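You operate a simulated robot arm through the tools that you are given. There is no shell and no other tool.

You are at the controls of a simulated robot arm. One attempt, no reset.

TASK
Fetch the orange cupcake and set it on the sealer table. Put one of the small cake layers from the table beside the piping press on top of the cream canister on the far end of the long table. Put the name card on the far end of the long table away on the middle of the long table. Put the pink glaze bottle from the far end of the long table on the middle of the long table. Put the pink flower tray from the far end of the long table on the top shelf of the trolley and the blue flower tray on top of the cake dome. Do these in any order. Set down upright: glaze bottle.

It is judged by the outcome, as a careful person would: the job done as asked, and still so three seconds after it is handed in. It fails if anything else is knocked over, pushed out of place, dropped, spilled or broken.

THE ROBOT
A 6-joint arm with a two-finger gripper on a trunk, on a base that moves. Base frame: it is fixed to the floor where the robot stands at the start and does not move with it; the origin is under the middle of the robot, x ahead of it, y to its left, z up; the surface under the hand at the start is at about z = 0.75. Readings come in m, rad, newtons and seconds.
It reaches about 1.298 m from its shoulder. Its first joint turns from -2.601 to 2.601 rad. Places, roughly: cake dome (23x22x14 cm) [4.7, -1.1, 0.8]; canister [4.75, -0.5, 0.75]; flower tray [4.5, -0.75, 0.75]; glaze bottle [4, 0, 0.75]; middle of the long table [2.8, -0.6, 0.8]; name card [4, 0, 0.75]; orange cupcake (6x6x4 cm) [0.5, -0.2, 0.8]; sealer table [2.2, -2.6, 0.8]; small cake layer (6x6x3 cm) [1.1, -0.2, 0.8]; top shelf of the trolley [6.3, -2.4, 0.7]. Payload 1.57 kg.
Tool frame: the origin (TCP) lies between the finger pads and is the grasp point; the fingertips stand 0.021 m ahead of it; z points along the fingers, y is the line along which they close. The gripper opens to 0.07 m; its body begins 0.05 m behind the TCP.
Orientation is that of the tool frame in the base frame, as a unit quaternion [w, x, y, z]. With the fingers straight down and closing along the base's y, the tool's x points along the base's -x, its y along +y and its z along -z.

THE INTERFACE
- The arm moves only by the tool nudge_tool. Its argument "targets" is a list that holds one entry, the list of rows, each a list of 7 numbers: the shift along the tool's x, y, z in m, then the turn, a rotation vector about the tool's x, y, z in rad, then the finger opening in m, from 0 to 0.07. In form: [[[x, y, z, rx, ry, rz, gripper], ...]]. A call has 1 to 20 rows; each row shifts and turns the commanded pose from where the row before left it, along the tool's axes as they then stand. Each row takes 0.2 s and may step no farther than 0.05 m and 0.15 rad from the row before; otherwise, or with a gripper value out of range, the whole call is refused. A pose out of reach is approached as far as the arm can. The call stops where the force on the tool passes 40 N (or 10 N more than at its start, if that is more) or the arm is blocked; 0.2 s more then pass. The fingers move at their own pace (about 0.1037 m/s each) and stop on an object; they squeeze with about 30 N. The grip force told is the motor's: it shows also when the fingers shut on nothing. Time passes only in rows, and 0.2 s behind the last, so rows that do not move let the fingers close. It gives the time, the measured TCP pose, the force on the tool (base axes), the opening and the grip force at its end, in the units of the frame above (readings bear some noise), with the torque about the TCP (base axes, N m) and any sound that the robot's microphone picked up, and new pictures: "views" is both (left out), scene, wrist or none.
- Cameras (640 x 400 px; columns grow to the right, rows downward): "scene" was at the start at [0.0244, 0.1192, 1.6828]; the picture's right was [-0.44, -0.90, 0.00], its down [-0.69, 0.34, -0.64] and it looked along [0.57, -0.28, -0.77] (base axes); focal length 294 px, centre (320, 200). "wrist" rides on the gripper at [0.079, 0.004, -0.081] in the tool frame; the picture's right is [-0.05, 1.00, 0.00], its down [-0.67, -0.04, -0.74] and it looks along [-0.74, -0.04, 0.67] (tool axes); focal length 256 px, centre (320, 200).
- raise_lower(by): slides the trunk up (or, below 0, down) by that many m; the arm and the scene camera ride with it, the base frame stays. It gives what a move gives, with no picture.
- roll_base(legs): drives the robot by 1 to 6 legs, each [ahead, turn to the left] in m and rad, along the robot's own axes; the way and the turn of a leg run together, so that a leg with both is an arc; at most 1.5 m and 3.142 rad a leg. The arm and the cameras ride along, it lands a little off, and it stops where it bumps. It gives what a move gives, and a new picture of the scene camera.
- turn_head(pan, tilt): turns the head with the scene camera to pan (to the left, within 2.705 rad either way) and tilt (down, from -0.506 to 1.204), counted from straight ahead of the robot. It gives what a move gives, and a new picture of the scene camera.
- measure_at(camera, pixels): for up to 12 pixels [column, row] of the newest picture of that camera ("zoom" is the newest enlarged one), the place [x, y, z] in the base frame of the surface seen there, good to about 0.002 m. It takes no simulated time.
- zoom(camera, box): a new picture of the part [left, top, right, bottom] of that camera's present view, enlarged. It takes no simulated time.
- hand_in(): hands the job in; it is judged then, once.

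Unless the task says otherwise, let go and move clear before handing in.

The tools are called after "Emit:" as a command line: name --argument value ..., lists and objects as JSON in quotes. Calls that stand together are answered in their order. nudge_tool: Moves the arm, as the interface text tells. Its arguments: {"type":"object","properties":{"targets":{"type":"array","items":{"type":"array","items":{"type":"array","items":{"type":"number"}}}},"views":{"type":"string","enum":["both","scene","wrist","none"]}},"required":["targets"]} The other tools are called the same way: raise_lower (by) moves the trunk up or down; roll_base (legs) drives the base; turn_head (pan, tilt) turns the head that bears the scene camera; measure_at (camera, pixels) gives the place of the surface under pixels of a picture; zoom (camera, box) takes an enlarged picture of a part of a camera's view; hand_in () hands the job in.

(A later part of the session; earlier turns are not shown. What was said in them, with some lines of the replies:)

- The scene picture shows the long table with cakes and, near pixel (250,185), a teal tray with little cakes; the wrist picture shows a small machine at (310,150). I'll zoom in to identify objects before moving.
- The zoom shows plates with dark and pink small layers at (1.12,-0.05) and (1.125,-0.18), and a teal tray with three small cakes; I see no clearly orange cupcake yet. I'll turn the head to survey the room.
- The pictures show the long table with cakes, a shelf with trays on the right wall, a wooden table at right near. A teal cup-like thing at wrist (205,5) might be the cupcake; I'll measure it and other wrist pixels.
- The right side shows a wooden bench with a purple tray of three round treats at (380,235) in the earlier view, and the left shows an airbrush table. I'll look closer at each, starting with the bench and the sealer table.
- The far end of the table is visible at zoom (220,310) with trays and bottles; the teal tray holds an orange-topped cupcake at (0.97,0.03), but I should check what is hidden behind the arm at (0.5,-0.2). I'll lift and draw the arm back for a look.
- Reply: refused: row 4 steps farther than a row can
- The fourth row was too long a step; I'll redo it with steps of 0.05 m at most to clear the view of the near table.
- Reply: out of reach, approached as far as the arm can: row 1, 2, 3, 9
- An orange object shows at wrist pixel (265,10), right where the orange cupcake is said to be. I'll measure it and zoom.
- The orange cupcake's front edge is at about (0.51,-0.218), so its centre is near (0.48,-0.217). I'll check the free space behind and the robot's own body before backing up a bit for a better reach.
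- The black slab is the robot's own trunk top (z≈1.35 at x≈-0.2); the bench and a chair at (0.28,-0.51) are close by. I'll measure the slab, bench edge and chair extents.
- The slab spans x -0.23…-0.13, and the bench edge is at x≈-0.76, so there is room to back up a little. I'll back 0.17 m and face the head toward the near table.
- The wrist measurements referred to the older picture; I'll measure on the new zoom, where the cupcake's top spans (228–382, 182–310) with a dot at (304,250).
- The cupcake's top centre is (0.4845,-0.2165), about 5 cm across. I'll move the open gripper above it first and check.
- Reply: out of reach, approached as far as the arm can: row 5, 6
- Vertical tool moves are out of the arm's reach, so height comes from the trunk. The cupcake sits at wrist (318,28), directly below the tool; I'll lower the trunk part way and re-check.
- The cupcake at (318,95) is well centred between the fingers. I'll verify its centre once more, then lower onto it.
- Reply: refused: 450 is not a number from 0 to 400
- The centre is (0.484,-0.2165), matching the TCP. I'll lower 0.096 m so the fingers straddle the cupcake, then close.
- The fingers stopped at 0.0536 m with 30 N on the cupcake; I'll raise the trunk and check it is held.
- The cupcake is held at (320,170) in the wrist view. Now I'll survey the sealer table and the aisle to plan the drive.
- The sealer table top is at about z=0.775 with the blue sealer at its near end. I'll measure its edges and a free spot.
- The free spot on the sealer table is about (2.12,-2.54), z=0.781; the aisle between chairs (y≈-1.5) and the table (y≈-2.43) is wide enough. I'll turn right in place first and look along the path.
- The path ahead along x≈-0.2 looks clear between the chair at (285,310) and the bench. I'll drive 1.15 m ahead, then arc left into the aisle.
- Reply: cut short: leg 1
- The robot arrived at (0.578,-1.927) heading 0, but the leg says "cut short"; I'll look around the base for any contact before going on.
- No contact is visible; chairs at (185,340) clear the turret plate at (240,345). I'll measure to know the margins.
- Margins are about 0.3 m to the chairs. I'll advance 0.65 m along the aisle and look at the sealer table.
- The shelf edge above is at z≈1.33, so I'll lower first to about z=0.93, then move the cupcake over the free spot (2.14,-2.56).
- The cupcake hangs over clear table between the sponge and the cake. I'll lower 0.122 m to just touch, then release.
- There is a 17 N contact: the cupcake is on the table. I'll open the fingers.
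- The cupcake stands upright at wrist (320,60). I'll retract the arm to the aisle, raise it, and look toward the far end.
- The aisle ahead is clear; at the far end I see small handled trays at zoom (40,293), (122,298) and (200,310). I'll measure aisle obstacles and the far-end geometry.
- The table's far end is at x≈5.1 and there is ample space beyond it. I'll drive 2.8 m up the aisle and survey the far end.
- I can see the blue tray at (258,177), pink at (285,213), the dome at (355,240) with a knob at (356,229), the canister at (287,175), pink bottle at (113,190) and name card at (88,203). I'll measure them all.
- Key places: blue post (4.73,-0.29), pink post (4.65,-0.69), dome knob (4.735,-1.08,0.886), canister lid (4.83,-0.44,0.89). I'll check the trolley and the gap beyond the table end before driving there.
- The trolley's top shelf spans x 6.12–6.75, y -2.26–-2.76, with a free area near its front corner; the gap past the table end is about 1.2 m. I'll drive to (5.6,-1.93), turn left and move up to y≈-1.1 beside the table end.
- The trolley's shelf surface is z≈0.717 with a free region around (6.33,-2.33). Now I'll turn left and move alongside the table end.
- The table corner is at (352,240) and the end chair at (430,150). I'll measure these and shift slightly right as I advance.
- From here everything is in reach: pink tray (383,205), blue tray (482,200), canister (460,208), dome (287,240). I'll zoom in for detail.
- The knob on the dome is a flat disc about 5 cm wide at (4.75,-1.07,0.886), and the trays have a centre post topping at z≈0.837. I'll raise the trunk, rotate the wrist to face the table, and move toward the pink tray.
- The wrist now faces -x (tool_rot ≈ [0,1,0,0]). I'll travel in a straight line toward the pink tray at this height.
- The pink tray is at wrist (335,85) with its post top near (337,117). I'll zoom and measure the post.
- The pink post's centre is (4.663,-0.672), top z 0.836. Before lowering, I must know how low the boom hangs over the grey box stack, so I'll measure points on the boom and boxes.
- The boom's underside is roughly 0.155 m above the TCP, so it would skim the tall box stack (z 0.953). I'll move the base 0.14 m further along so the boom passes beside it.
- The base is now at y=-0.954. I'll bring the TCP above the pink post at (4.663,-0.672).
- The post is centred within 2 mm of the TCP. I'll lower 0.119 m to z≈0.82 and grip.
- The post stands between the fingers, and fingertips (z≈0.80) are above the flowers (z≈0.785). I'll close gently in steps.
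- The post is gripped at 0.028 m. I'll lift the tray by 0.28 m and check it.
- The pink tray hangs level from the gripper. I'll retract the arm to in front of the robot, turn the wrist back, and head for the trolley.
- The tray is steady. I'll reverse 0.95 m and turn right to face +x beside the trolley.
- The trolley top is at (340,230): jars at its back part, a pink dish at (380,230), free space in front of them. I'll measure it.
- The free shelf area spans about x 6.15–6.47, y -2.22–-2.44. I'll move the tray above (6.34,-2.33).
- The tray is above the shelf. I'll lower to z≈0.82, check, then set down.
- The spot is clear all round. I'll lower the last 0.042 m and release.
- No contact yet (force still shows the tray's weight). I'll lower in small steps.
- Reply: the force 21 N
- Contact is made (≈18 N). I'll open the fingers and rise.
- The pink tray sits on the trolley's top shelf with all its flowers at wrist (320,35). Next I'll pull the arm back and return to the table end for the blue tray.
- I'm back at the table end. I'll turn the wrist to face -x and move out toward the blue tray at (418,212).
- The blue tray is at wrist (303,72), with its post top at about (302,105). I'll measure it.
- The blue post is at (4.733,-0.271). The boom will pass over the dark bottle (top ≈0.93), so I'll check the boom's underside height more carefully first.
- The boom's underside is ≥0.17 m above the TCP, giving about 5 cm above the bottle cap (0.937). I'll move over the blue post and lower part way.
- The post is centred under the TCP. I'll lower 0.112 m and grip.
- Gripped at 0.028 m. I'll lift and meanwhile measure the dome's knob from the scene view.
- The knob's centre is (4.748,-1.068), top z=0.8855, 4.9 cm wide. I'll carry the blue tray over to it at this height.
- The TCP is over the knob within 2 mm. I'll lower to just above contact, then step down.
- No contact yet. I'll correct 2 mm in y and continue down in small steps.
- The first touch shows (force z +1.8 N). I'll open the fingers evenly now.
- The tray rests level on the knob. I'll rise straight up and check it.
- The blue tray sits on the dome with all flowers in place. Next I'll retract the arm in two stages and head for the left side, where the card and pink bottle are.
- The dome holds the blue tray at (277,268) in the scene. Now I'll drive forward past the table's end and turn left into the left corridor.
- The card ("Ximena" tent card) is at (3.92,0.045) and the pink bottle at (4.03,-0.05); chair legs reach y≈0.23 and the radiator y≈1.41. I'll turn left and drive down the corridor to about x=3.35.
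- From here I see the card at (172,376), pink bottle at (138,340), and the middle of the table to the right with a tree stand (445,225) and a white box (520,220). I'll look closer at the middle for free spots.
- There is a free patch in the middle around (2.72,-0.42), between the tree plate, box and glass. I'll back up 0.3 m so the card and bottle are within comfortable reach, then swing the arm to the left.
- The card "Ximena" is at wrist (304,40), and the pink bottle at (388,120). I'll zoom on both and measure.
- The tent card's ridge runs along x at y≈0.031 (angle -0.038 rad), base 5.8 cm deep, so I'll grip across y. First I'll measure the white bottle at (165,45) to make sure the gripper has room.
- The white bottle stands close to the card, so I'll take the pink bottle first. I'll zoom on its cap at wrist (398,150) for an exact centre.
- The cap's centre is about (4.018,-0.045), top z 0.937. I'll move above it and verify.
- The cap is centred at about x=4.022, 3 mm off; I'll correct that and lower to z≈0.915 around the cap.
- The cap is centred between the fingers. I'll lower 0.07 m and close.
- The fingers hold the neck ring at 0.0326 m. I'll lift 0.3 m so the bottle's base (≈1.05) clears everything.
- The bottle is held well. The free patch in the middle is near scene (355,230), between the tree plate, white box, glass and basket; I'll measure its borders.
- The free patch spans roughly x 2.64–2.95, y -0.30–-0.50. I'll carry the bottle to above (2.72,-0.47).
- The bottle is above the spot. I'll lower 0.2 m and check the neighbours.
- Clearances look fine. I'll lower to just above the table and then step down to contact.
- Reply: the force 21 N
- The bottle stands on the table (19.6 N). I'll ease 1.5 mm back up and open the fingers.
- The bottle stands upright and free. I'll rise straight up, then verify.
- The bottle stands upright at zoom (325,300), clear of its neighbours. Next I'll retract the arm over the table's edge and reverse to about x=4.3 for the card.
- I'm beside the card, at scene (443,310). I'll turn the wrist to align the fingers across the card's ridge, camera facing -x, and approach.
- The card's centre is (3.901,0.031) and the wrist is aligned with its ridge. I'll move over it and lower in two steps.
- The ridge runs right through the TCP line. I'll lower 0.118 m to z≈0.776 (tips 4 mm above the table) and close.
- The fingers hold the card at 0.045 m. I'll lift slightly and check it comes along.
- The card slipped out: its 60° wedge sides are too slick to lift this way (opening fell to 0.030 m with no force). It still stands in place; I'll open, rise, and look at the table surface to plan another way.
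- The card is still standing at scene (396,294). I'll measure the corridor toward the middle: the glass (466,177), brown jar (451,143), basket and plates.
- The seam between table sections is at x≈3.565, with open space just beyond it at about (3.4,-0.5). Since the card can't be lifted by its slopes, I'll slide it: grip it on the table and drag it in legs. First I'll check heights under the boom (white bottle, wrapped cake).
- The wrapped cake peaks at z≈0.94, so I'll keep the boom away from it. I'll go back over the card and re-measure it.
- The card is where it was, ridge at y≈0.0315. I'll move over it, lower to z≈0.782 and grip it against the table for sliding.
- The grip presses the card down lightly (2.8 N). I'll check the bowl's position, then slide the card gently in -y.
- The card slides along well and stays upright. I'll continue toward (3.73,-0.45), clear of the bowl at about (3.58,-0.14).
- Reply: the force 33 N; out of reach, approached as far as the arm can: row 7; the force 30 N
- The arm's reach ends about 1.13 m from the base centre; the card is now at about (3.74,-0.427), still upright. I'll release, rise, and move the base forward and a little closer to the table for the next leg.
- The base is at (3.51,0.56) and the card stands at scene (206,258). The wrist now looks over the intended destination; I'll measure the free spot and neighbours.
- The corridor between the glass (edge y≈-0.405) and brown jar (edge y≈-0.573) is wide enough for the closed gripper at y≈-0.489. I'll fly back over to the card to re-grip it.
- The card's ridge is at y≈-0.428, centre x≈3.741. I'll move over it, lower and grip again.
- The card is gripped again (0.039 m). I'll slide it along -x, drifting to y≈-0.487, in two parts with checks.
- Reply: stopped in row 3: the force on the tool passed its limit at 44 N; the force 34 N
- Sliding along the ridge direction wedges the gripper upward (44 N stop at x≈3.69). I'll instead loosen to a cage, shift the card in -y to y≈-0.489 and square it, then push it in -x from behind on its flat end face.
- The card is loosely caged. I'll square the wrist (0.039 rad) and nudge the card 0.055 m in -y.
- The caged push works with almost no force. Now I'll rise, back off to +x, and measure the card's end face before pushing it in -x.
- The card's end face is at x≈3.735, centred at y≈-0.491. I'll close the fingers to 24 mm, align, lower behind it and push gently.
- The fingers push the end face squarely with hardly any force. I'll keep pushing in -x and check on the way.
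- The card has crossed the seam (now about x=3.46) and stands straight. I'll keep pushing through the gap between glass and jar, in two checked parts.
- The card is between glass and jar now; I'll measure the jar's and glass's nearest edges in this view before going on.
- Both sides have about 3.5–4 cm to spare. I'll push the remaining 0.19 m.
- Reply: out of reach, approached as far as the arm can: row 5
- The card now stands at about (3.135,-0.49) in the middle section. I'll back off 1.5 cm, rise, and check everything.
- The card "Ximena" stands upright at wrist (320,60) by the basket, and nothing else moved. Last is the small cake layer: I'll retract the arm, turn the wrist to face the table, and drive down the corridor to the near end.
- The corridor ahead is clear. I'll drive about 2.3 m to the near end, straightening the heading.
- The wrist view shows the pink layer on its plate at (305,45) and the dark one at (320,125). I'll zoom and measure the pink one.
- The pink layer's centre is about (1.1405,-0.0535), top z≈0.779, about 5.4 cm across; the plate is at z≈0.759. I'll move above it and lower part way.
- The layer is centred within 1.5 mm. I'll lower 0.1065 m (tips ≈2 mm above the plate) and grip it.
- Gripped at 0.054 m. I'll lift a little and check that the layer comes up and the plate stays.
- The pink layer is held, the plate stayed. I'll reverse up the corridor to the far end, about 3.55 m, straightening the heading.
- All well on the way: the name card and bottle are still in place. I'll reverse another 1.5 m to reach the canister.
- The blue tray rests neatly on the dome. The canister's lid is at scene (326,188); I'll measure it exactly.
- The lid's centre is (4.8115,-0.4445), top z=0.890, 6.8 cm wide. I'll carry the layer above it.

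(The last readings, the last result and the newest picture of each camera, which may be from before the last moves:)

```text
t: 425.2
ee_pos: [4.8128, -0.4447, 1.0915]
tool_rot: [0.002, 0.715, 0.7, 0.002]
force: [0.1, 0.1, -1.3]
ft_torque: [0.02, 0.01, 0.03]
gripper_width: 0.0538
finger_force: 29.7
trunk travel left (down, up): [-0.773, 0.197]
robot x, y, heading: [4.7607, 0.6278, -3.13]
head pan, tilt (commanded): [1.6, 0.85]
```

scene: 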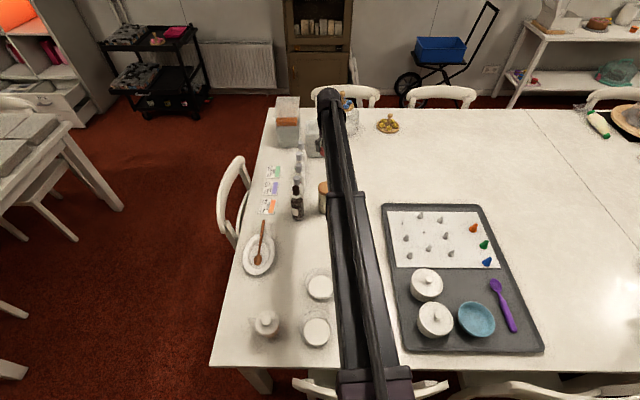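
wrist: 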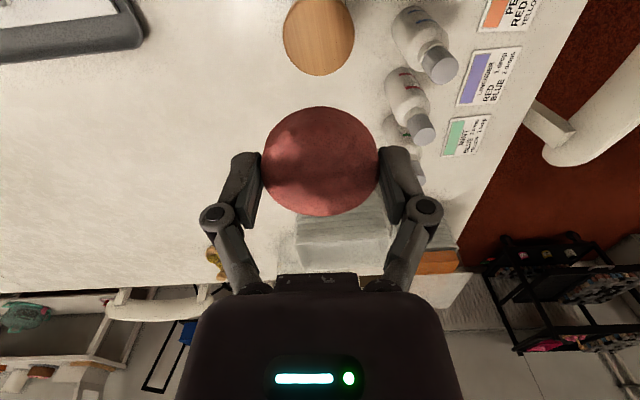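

The lid is visible at wrist (318,37); I'll cross-check its centre in this view before lowering.

Emit:
measure_at --camera "wrist" --pixels '[[318, 37], [286, 37], [352, 37], [318, 72], [318, 10], [284, 30], [354, 30], [440, 65], [420, 125], [330, 240]]'

Emit:
raise_lower --by -0.13

Emit:
zoom --camera "wrist" --box '[0, 0, 640, 400]'

Emit:
zoom --camera "scene" --box '[266, 120, 406, 208]'

```text
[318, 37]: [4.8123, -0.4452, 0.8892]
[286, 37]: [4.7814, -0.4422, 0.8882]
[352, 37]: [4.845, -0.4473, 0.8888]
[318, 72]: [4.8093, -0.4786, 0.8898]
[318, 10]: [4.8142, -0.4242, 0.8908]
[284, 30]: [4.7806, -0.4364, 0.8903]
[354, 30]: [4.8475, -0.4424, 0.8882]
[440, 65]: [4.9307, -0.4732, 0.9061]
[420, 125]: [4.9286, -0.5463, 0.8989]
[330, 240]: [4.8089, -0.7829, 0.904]
```

```text
t: 426.8
ee_pos: [4.8113, -0.4457, 0.9619]
tool_rot: [0.002, 0.714, 0.7, 0.002]
force: [0.3, 0.3, 0.6]
ft_torque: [-0.01, 0.01, -0.01]
gripper_width: 0.0541
finger_force: 29.6
trunk travel left (down, up): [-0.643, 0.327]
robot x, y, heading: [4.7587, 0.631, -3.135]
head pan, tilt (commanded): [1.6, 0.85]
```

```text
1.00 times, centred on (320, 200) of wrist (not enlarged: the box is as wide or as high as the picture)
```

zoom: 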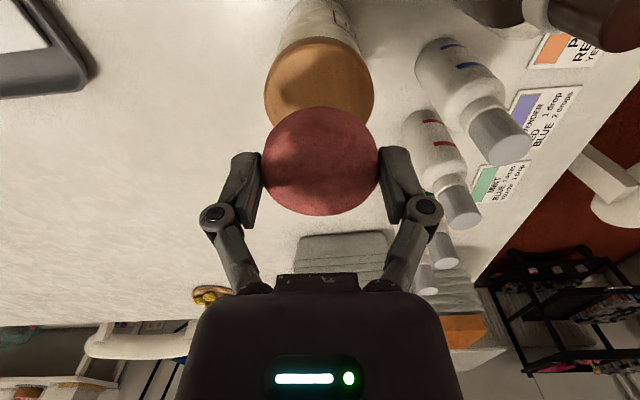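

```text
4.55 times, centred on (336, 164) of scene
```

zoom: 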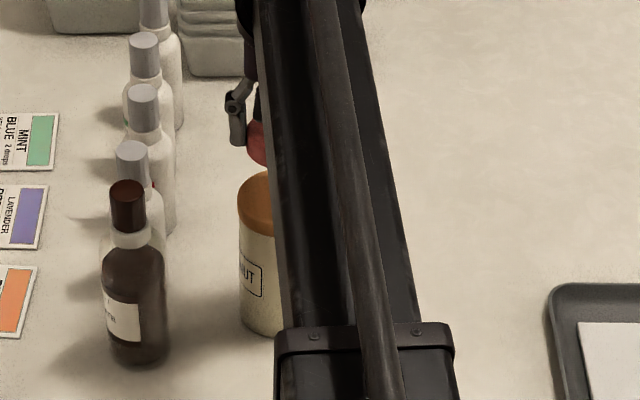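

Both views agree (centre ≈ (4.813,-0.4445)). I'll lower to just above the lid and step down to contact.

Emit:
raise_lower --by -0.046

Emit:
raise_lower --by -0.002

Emit:
raise_lower --by -0.0015

```text
t: 427.6
ee_pos: [4.8127, -0.4455, 0.9154]
tool_rot: [0.002, 0.715, 0.7, 0.001]
force: [-0.1, 0.8, 0.3]
ft_torque: [-0.01, -0.01, -0.04]
gripper_width: 0.0541
finger_force: 29.9
trunk travel left (down, up): [-0.597, 0.373]
robot x, y, heading: [4.7605, 0.6338, -3.133]
head pan, tilt (commanded): [1.6, 0.85]
```

```text
t: 428.2
ee_pos: [4.8128, -0.4446, 0.9131]
tool_rot: [0.001, 0.714, 0.7, 0.002]
force: [0.5, 0.5, 0.3]
ft_torque: [0.01, -0.01, 0.03]
gripper_width: 0.0537
finger_force: 30.1
trunk travel left (down, up): [-0.595, 0.375]
robot x, y, heading: [4.7586, 0.632, -3.133]
head pan, tilt (commanded): [1.6, 0.85]
```

```text
t: 428.7
ee_pos: [4.8117, -0.4444, 0.9135]
tool_rot: [0.002, 0.714, 0.7, 0.001]
force: [0.1, -2.0, 8.9]
ft_torque: [-0.06, 0.05, -0.01]
gripper_width: 0.0541
finger_force: 30.1
trunk travel left (down, up): [-0.593, 0.377]
robot x, y, heading: [4.7588, 0.6301, -3.136]
head pan, tilt (commanded): [1.6, 0.85]
```

Contact (8.9 N): the layer rests on the lid. I'll open the fingers slowly.

Emit:
nudge_tool --targets '[[[0, 0, 0, 0, 0, 0, 0.056], [0, 0, 0, 0, 0, 0, 0.06], [0, 0, 0, 0, 0, 0, 0.065], [0, 0, 0, 0, 0, 0, 0.07], [0, 0, 0, 0, 0, 0, 0.07]]]' --views "wrist"

Emit:
raise_lower --by 0.18

Emit:
zoom --camera "wrist" --box '[0, 0, 640, 400]'

```text
t: 429.9
ee_pos: [4.8118, -0.4462, 0.9111]
tool_rot: [0.002, 0.715, 0.699, 0.002]
force: [0.6, 0.4, 0.1]
ft_torque: [-0.01, 0.02, -0.04]
gripper_width: 0.0701
finger_force: 0.0
trunk travel left (down, up): [-0.593, 0.377]
robot x, y, heading: [4.7592, 0.6307, -3.132]
head pan, tilt (commanded): [1.6, 0.85]
```

wrist: 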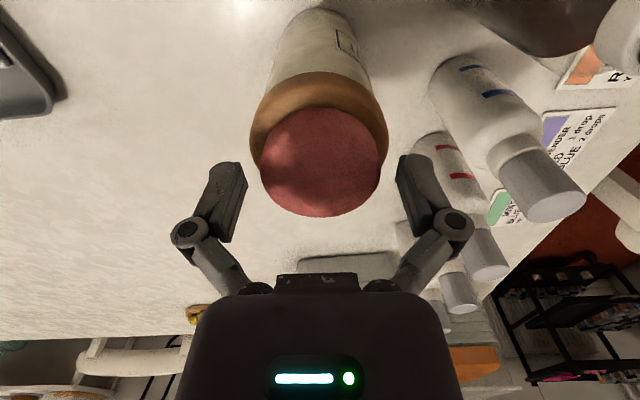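

```text
t: 431.9
ee_pos: [4.8128, -0.4455, 1.0914]
tool_rot: [0.003, 0.714, 0.7, 0.001]
force: [0.5, 0.0, 1.3]
ft_torque: [-0.03, -0.01, -0.02]
gripper_width: 0.0699
finger_force: 0.1
trunk travel left (down, up): [-0.773, 0.197]
robot x, y, heading: [4.7603, 0.6279, -3.131]
head pan, tilt (commanded): [1.6, 0.85]
```

```text
1.00 times, centred on (320, 200) of wrist (not enlarged: the box is as wide or as high as the picture)
```

zoom: 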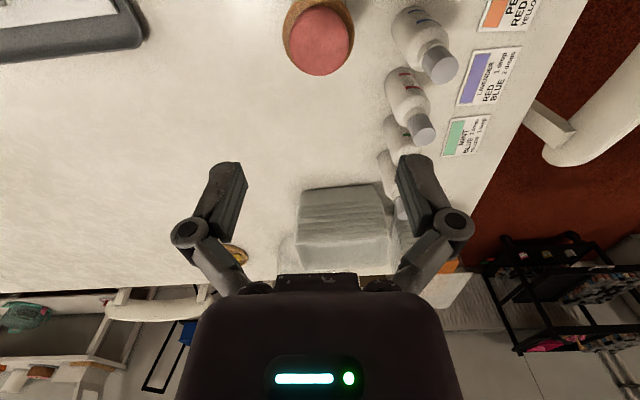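

The pink layer sits centred on the canister's lid at wrist (320,35). I'll retract the arm clear and take a final survey.

Emit:
nudge_tool --targets '[[[0.04553, -0.01131, 0, 0, 0, 0, 0.07], [0.04553, -0.01131, 0, 0, 0, 0, 0.07], [0.04553, -0.01131, 0, 0, 0, 0, 0.07], [0.04553, -0.01131, 0, 0, 0, 0, 0.07], [0.04553, -0.01131, 0, 0, 0, 0, 0.07], [0.04553, -0.01131, 0, 0, 0, 0, 0.07], [0.04553, -0.01131, 0, 0, 0, 0, 0.07], [0.04553, -0.01131, 0, 0, 0, 0, 0.07], [0.04553, -0.01131, 0, 0, 0, 0, 0.07]]]' --views "scene"

Emit:
zoom --camera "scene" --box '[220, 60, 440, 198]'

Emit:
turn_head --pan 1.0 --tilt 0.6

Emit:
zoom --camera "scene" --box '[160, 60, 480, 260]'

Emit:
turn_head --pan 1.2 --tilt 0.5

```text
t: 433.9
ee_pos: [4.7192, -0.0327, 1.0924]
tool_rot: [0.003, 0.715, 0.7, 0.002]
force: [0.0, 0.3, 0.3]
ft_torque: [0.02, 0.0, 0.03]
gripper_width: 0.07
finger_force: 0.0
trunk travel left (down, up): [-0.773, 0.197]
robot x, y, heading: [4.7591, 0.6323, -3.136]
head pan, tilt (commanded): [1.6, 0.85]
```

scene: 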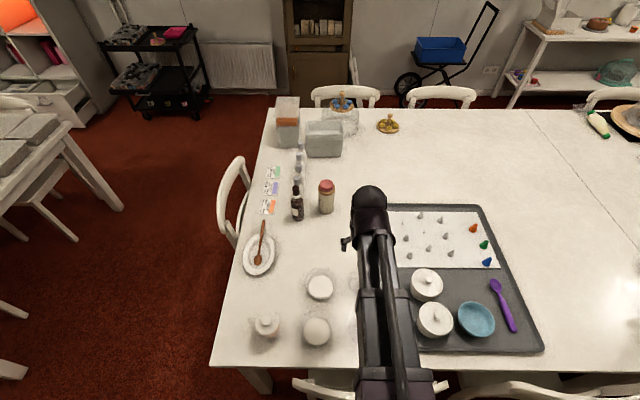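

```text
2.90 times, centred on (330, 129) of scene
```

zoom: 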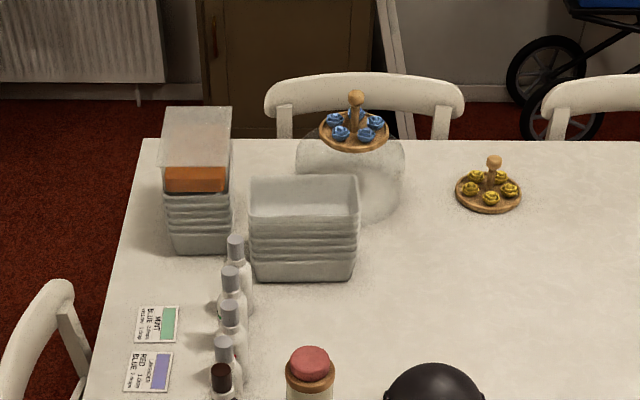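

```text
t: 434.9
ee_pos: [4.7192, -0.0342, 1.0914]
tool_rot: [0.003, 0.714, 0.7, 0.002]
force: [0.5, -0.3, -0.8]
ft_torque: [0.01, -0.04, 0.02]
gripper_width: 0.07
finger_force: 0.0
trunk travel left (down, up): [-0.773, 0.197]
robot x, y, heading: [4.7566, 0.6262, -3.137]
head pan, tilt (commanded): [1.0, 0.6]
```

scene: 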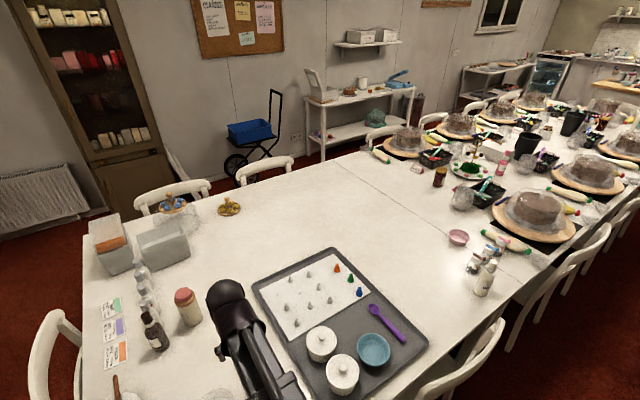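

```text
2.00 times, centred on (320, 160) of scene
```

zoom: 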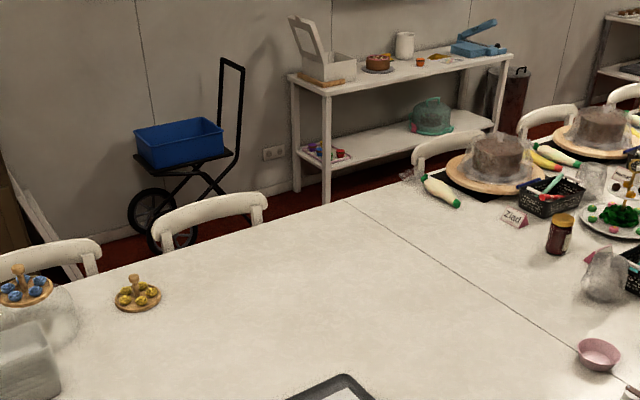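

```text
t: 435.6
ee_pos: [4.7206, -0.0334, 1.0924]
tool_rot: [0.002, 0.715, 0.699, 0.002]
force: [-0.1, 0.2, 0.0]
ft_torque: [0.0, 0.0, 0.0]
gripper_width: 0.07
finger_force: 0.0
trunk travel left (down, up): [-0.773, 0.197]
robot x, y, heading: [4.7613, 0.63, -3.138]
head pan, tilt (commanded): [1.201, 0.499]
```

scene: 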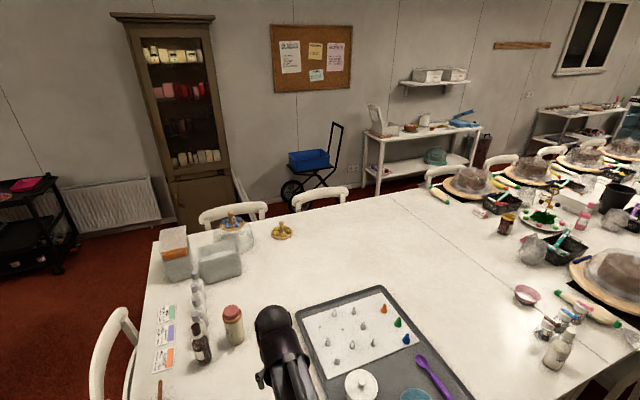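

Final views show the pink layer on the canister, the blue tray on the dome, and the pink tray on the trolley. The cupcake is on the sealer table, and the pink bottle and name card are on the middle section of the table. The gripper is open and clear, so I'll hand in.

Emit:
hand_in

```text
The job is handed in.
```

I've handed the job in with all six items placed, and the last camera views showed nothing knocked over or spilled.

- **Orange cupcake:** standing on the sealer table, between the sponge and the cake.
- **Small cake layer:** the pink one, centred on the cream canister's lid. Its plate stayed where it was.
- **Pink glaze bottle:** upright in the middle of the long table, at about (2.72, -0.47).
- **Name card ("Ximena"):** standing on the middle section of the long table, at about (3.13, -0.49). It was too slippery to lift by its sloped sides, so I slid it along the table instead. It sits about 0.35 m from the exact centre point you gave.
- **Pink flower tray:** on the top shelf of the trolley, with its flowers in place.
- **Blue flower tray:** level on the knob of the cake dome, with its flowers in place.

One early drive was reported as "cut short", in the turn beside the near end of the long table. I looked around the base straight afterwards and saw no contact and nothing moved.
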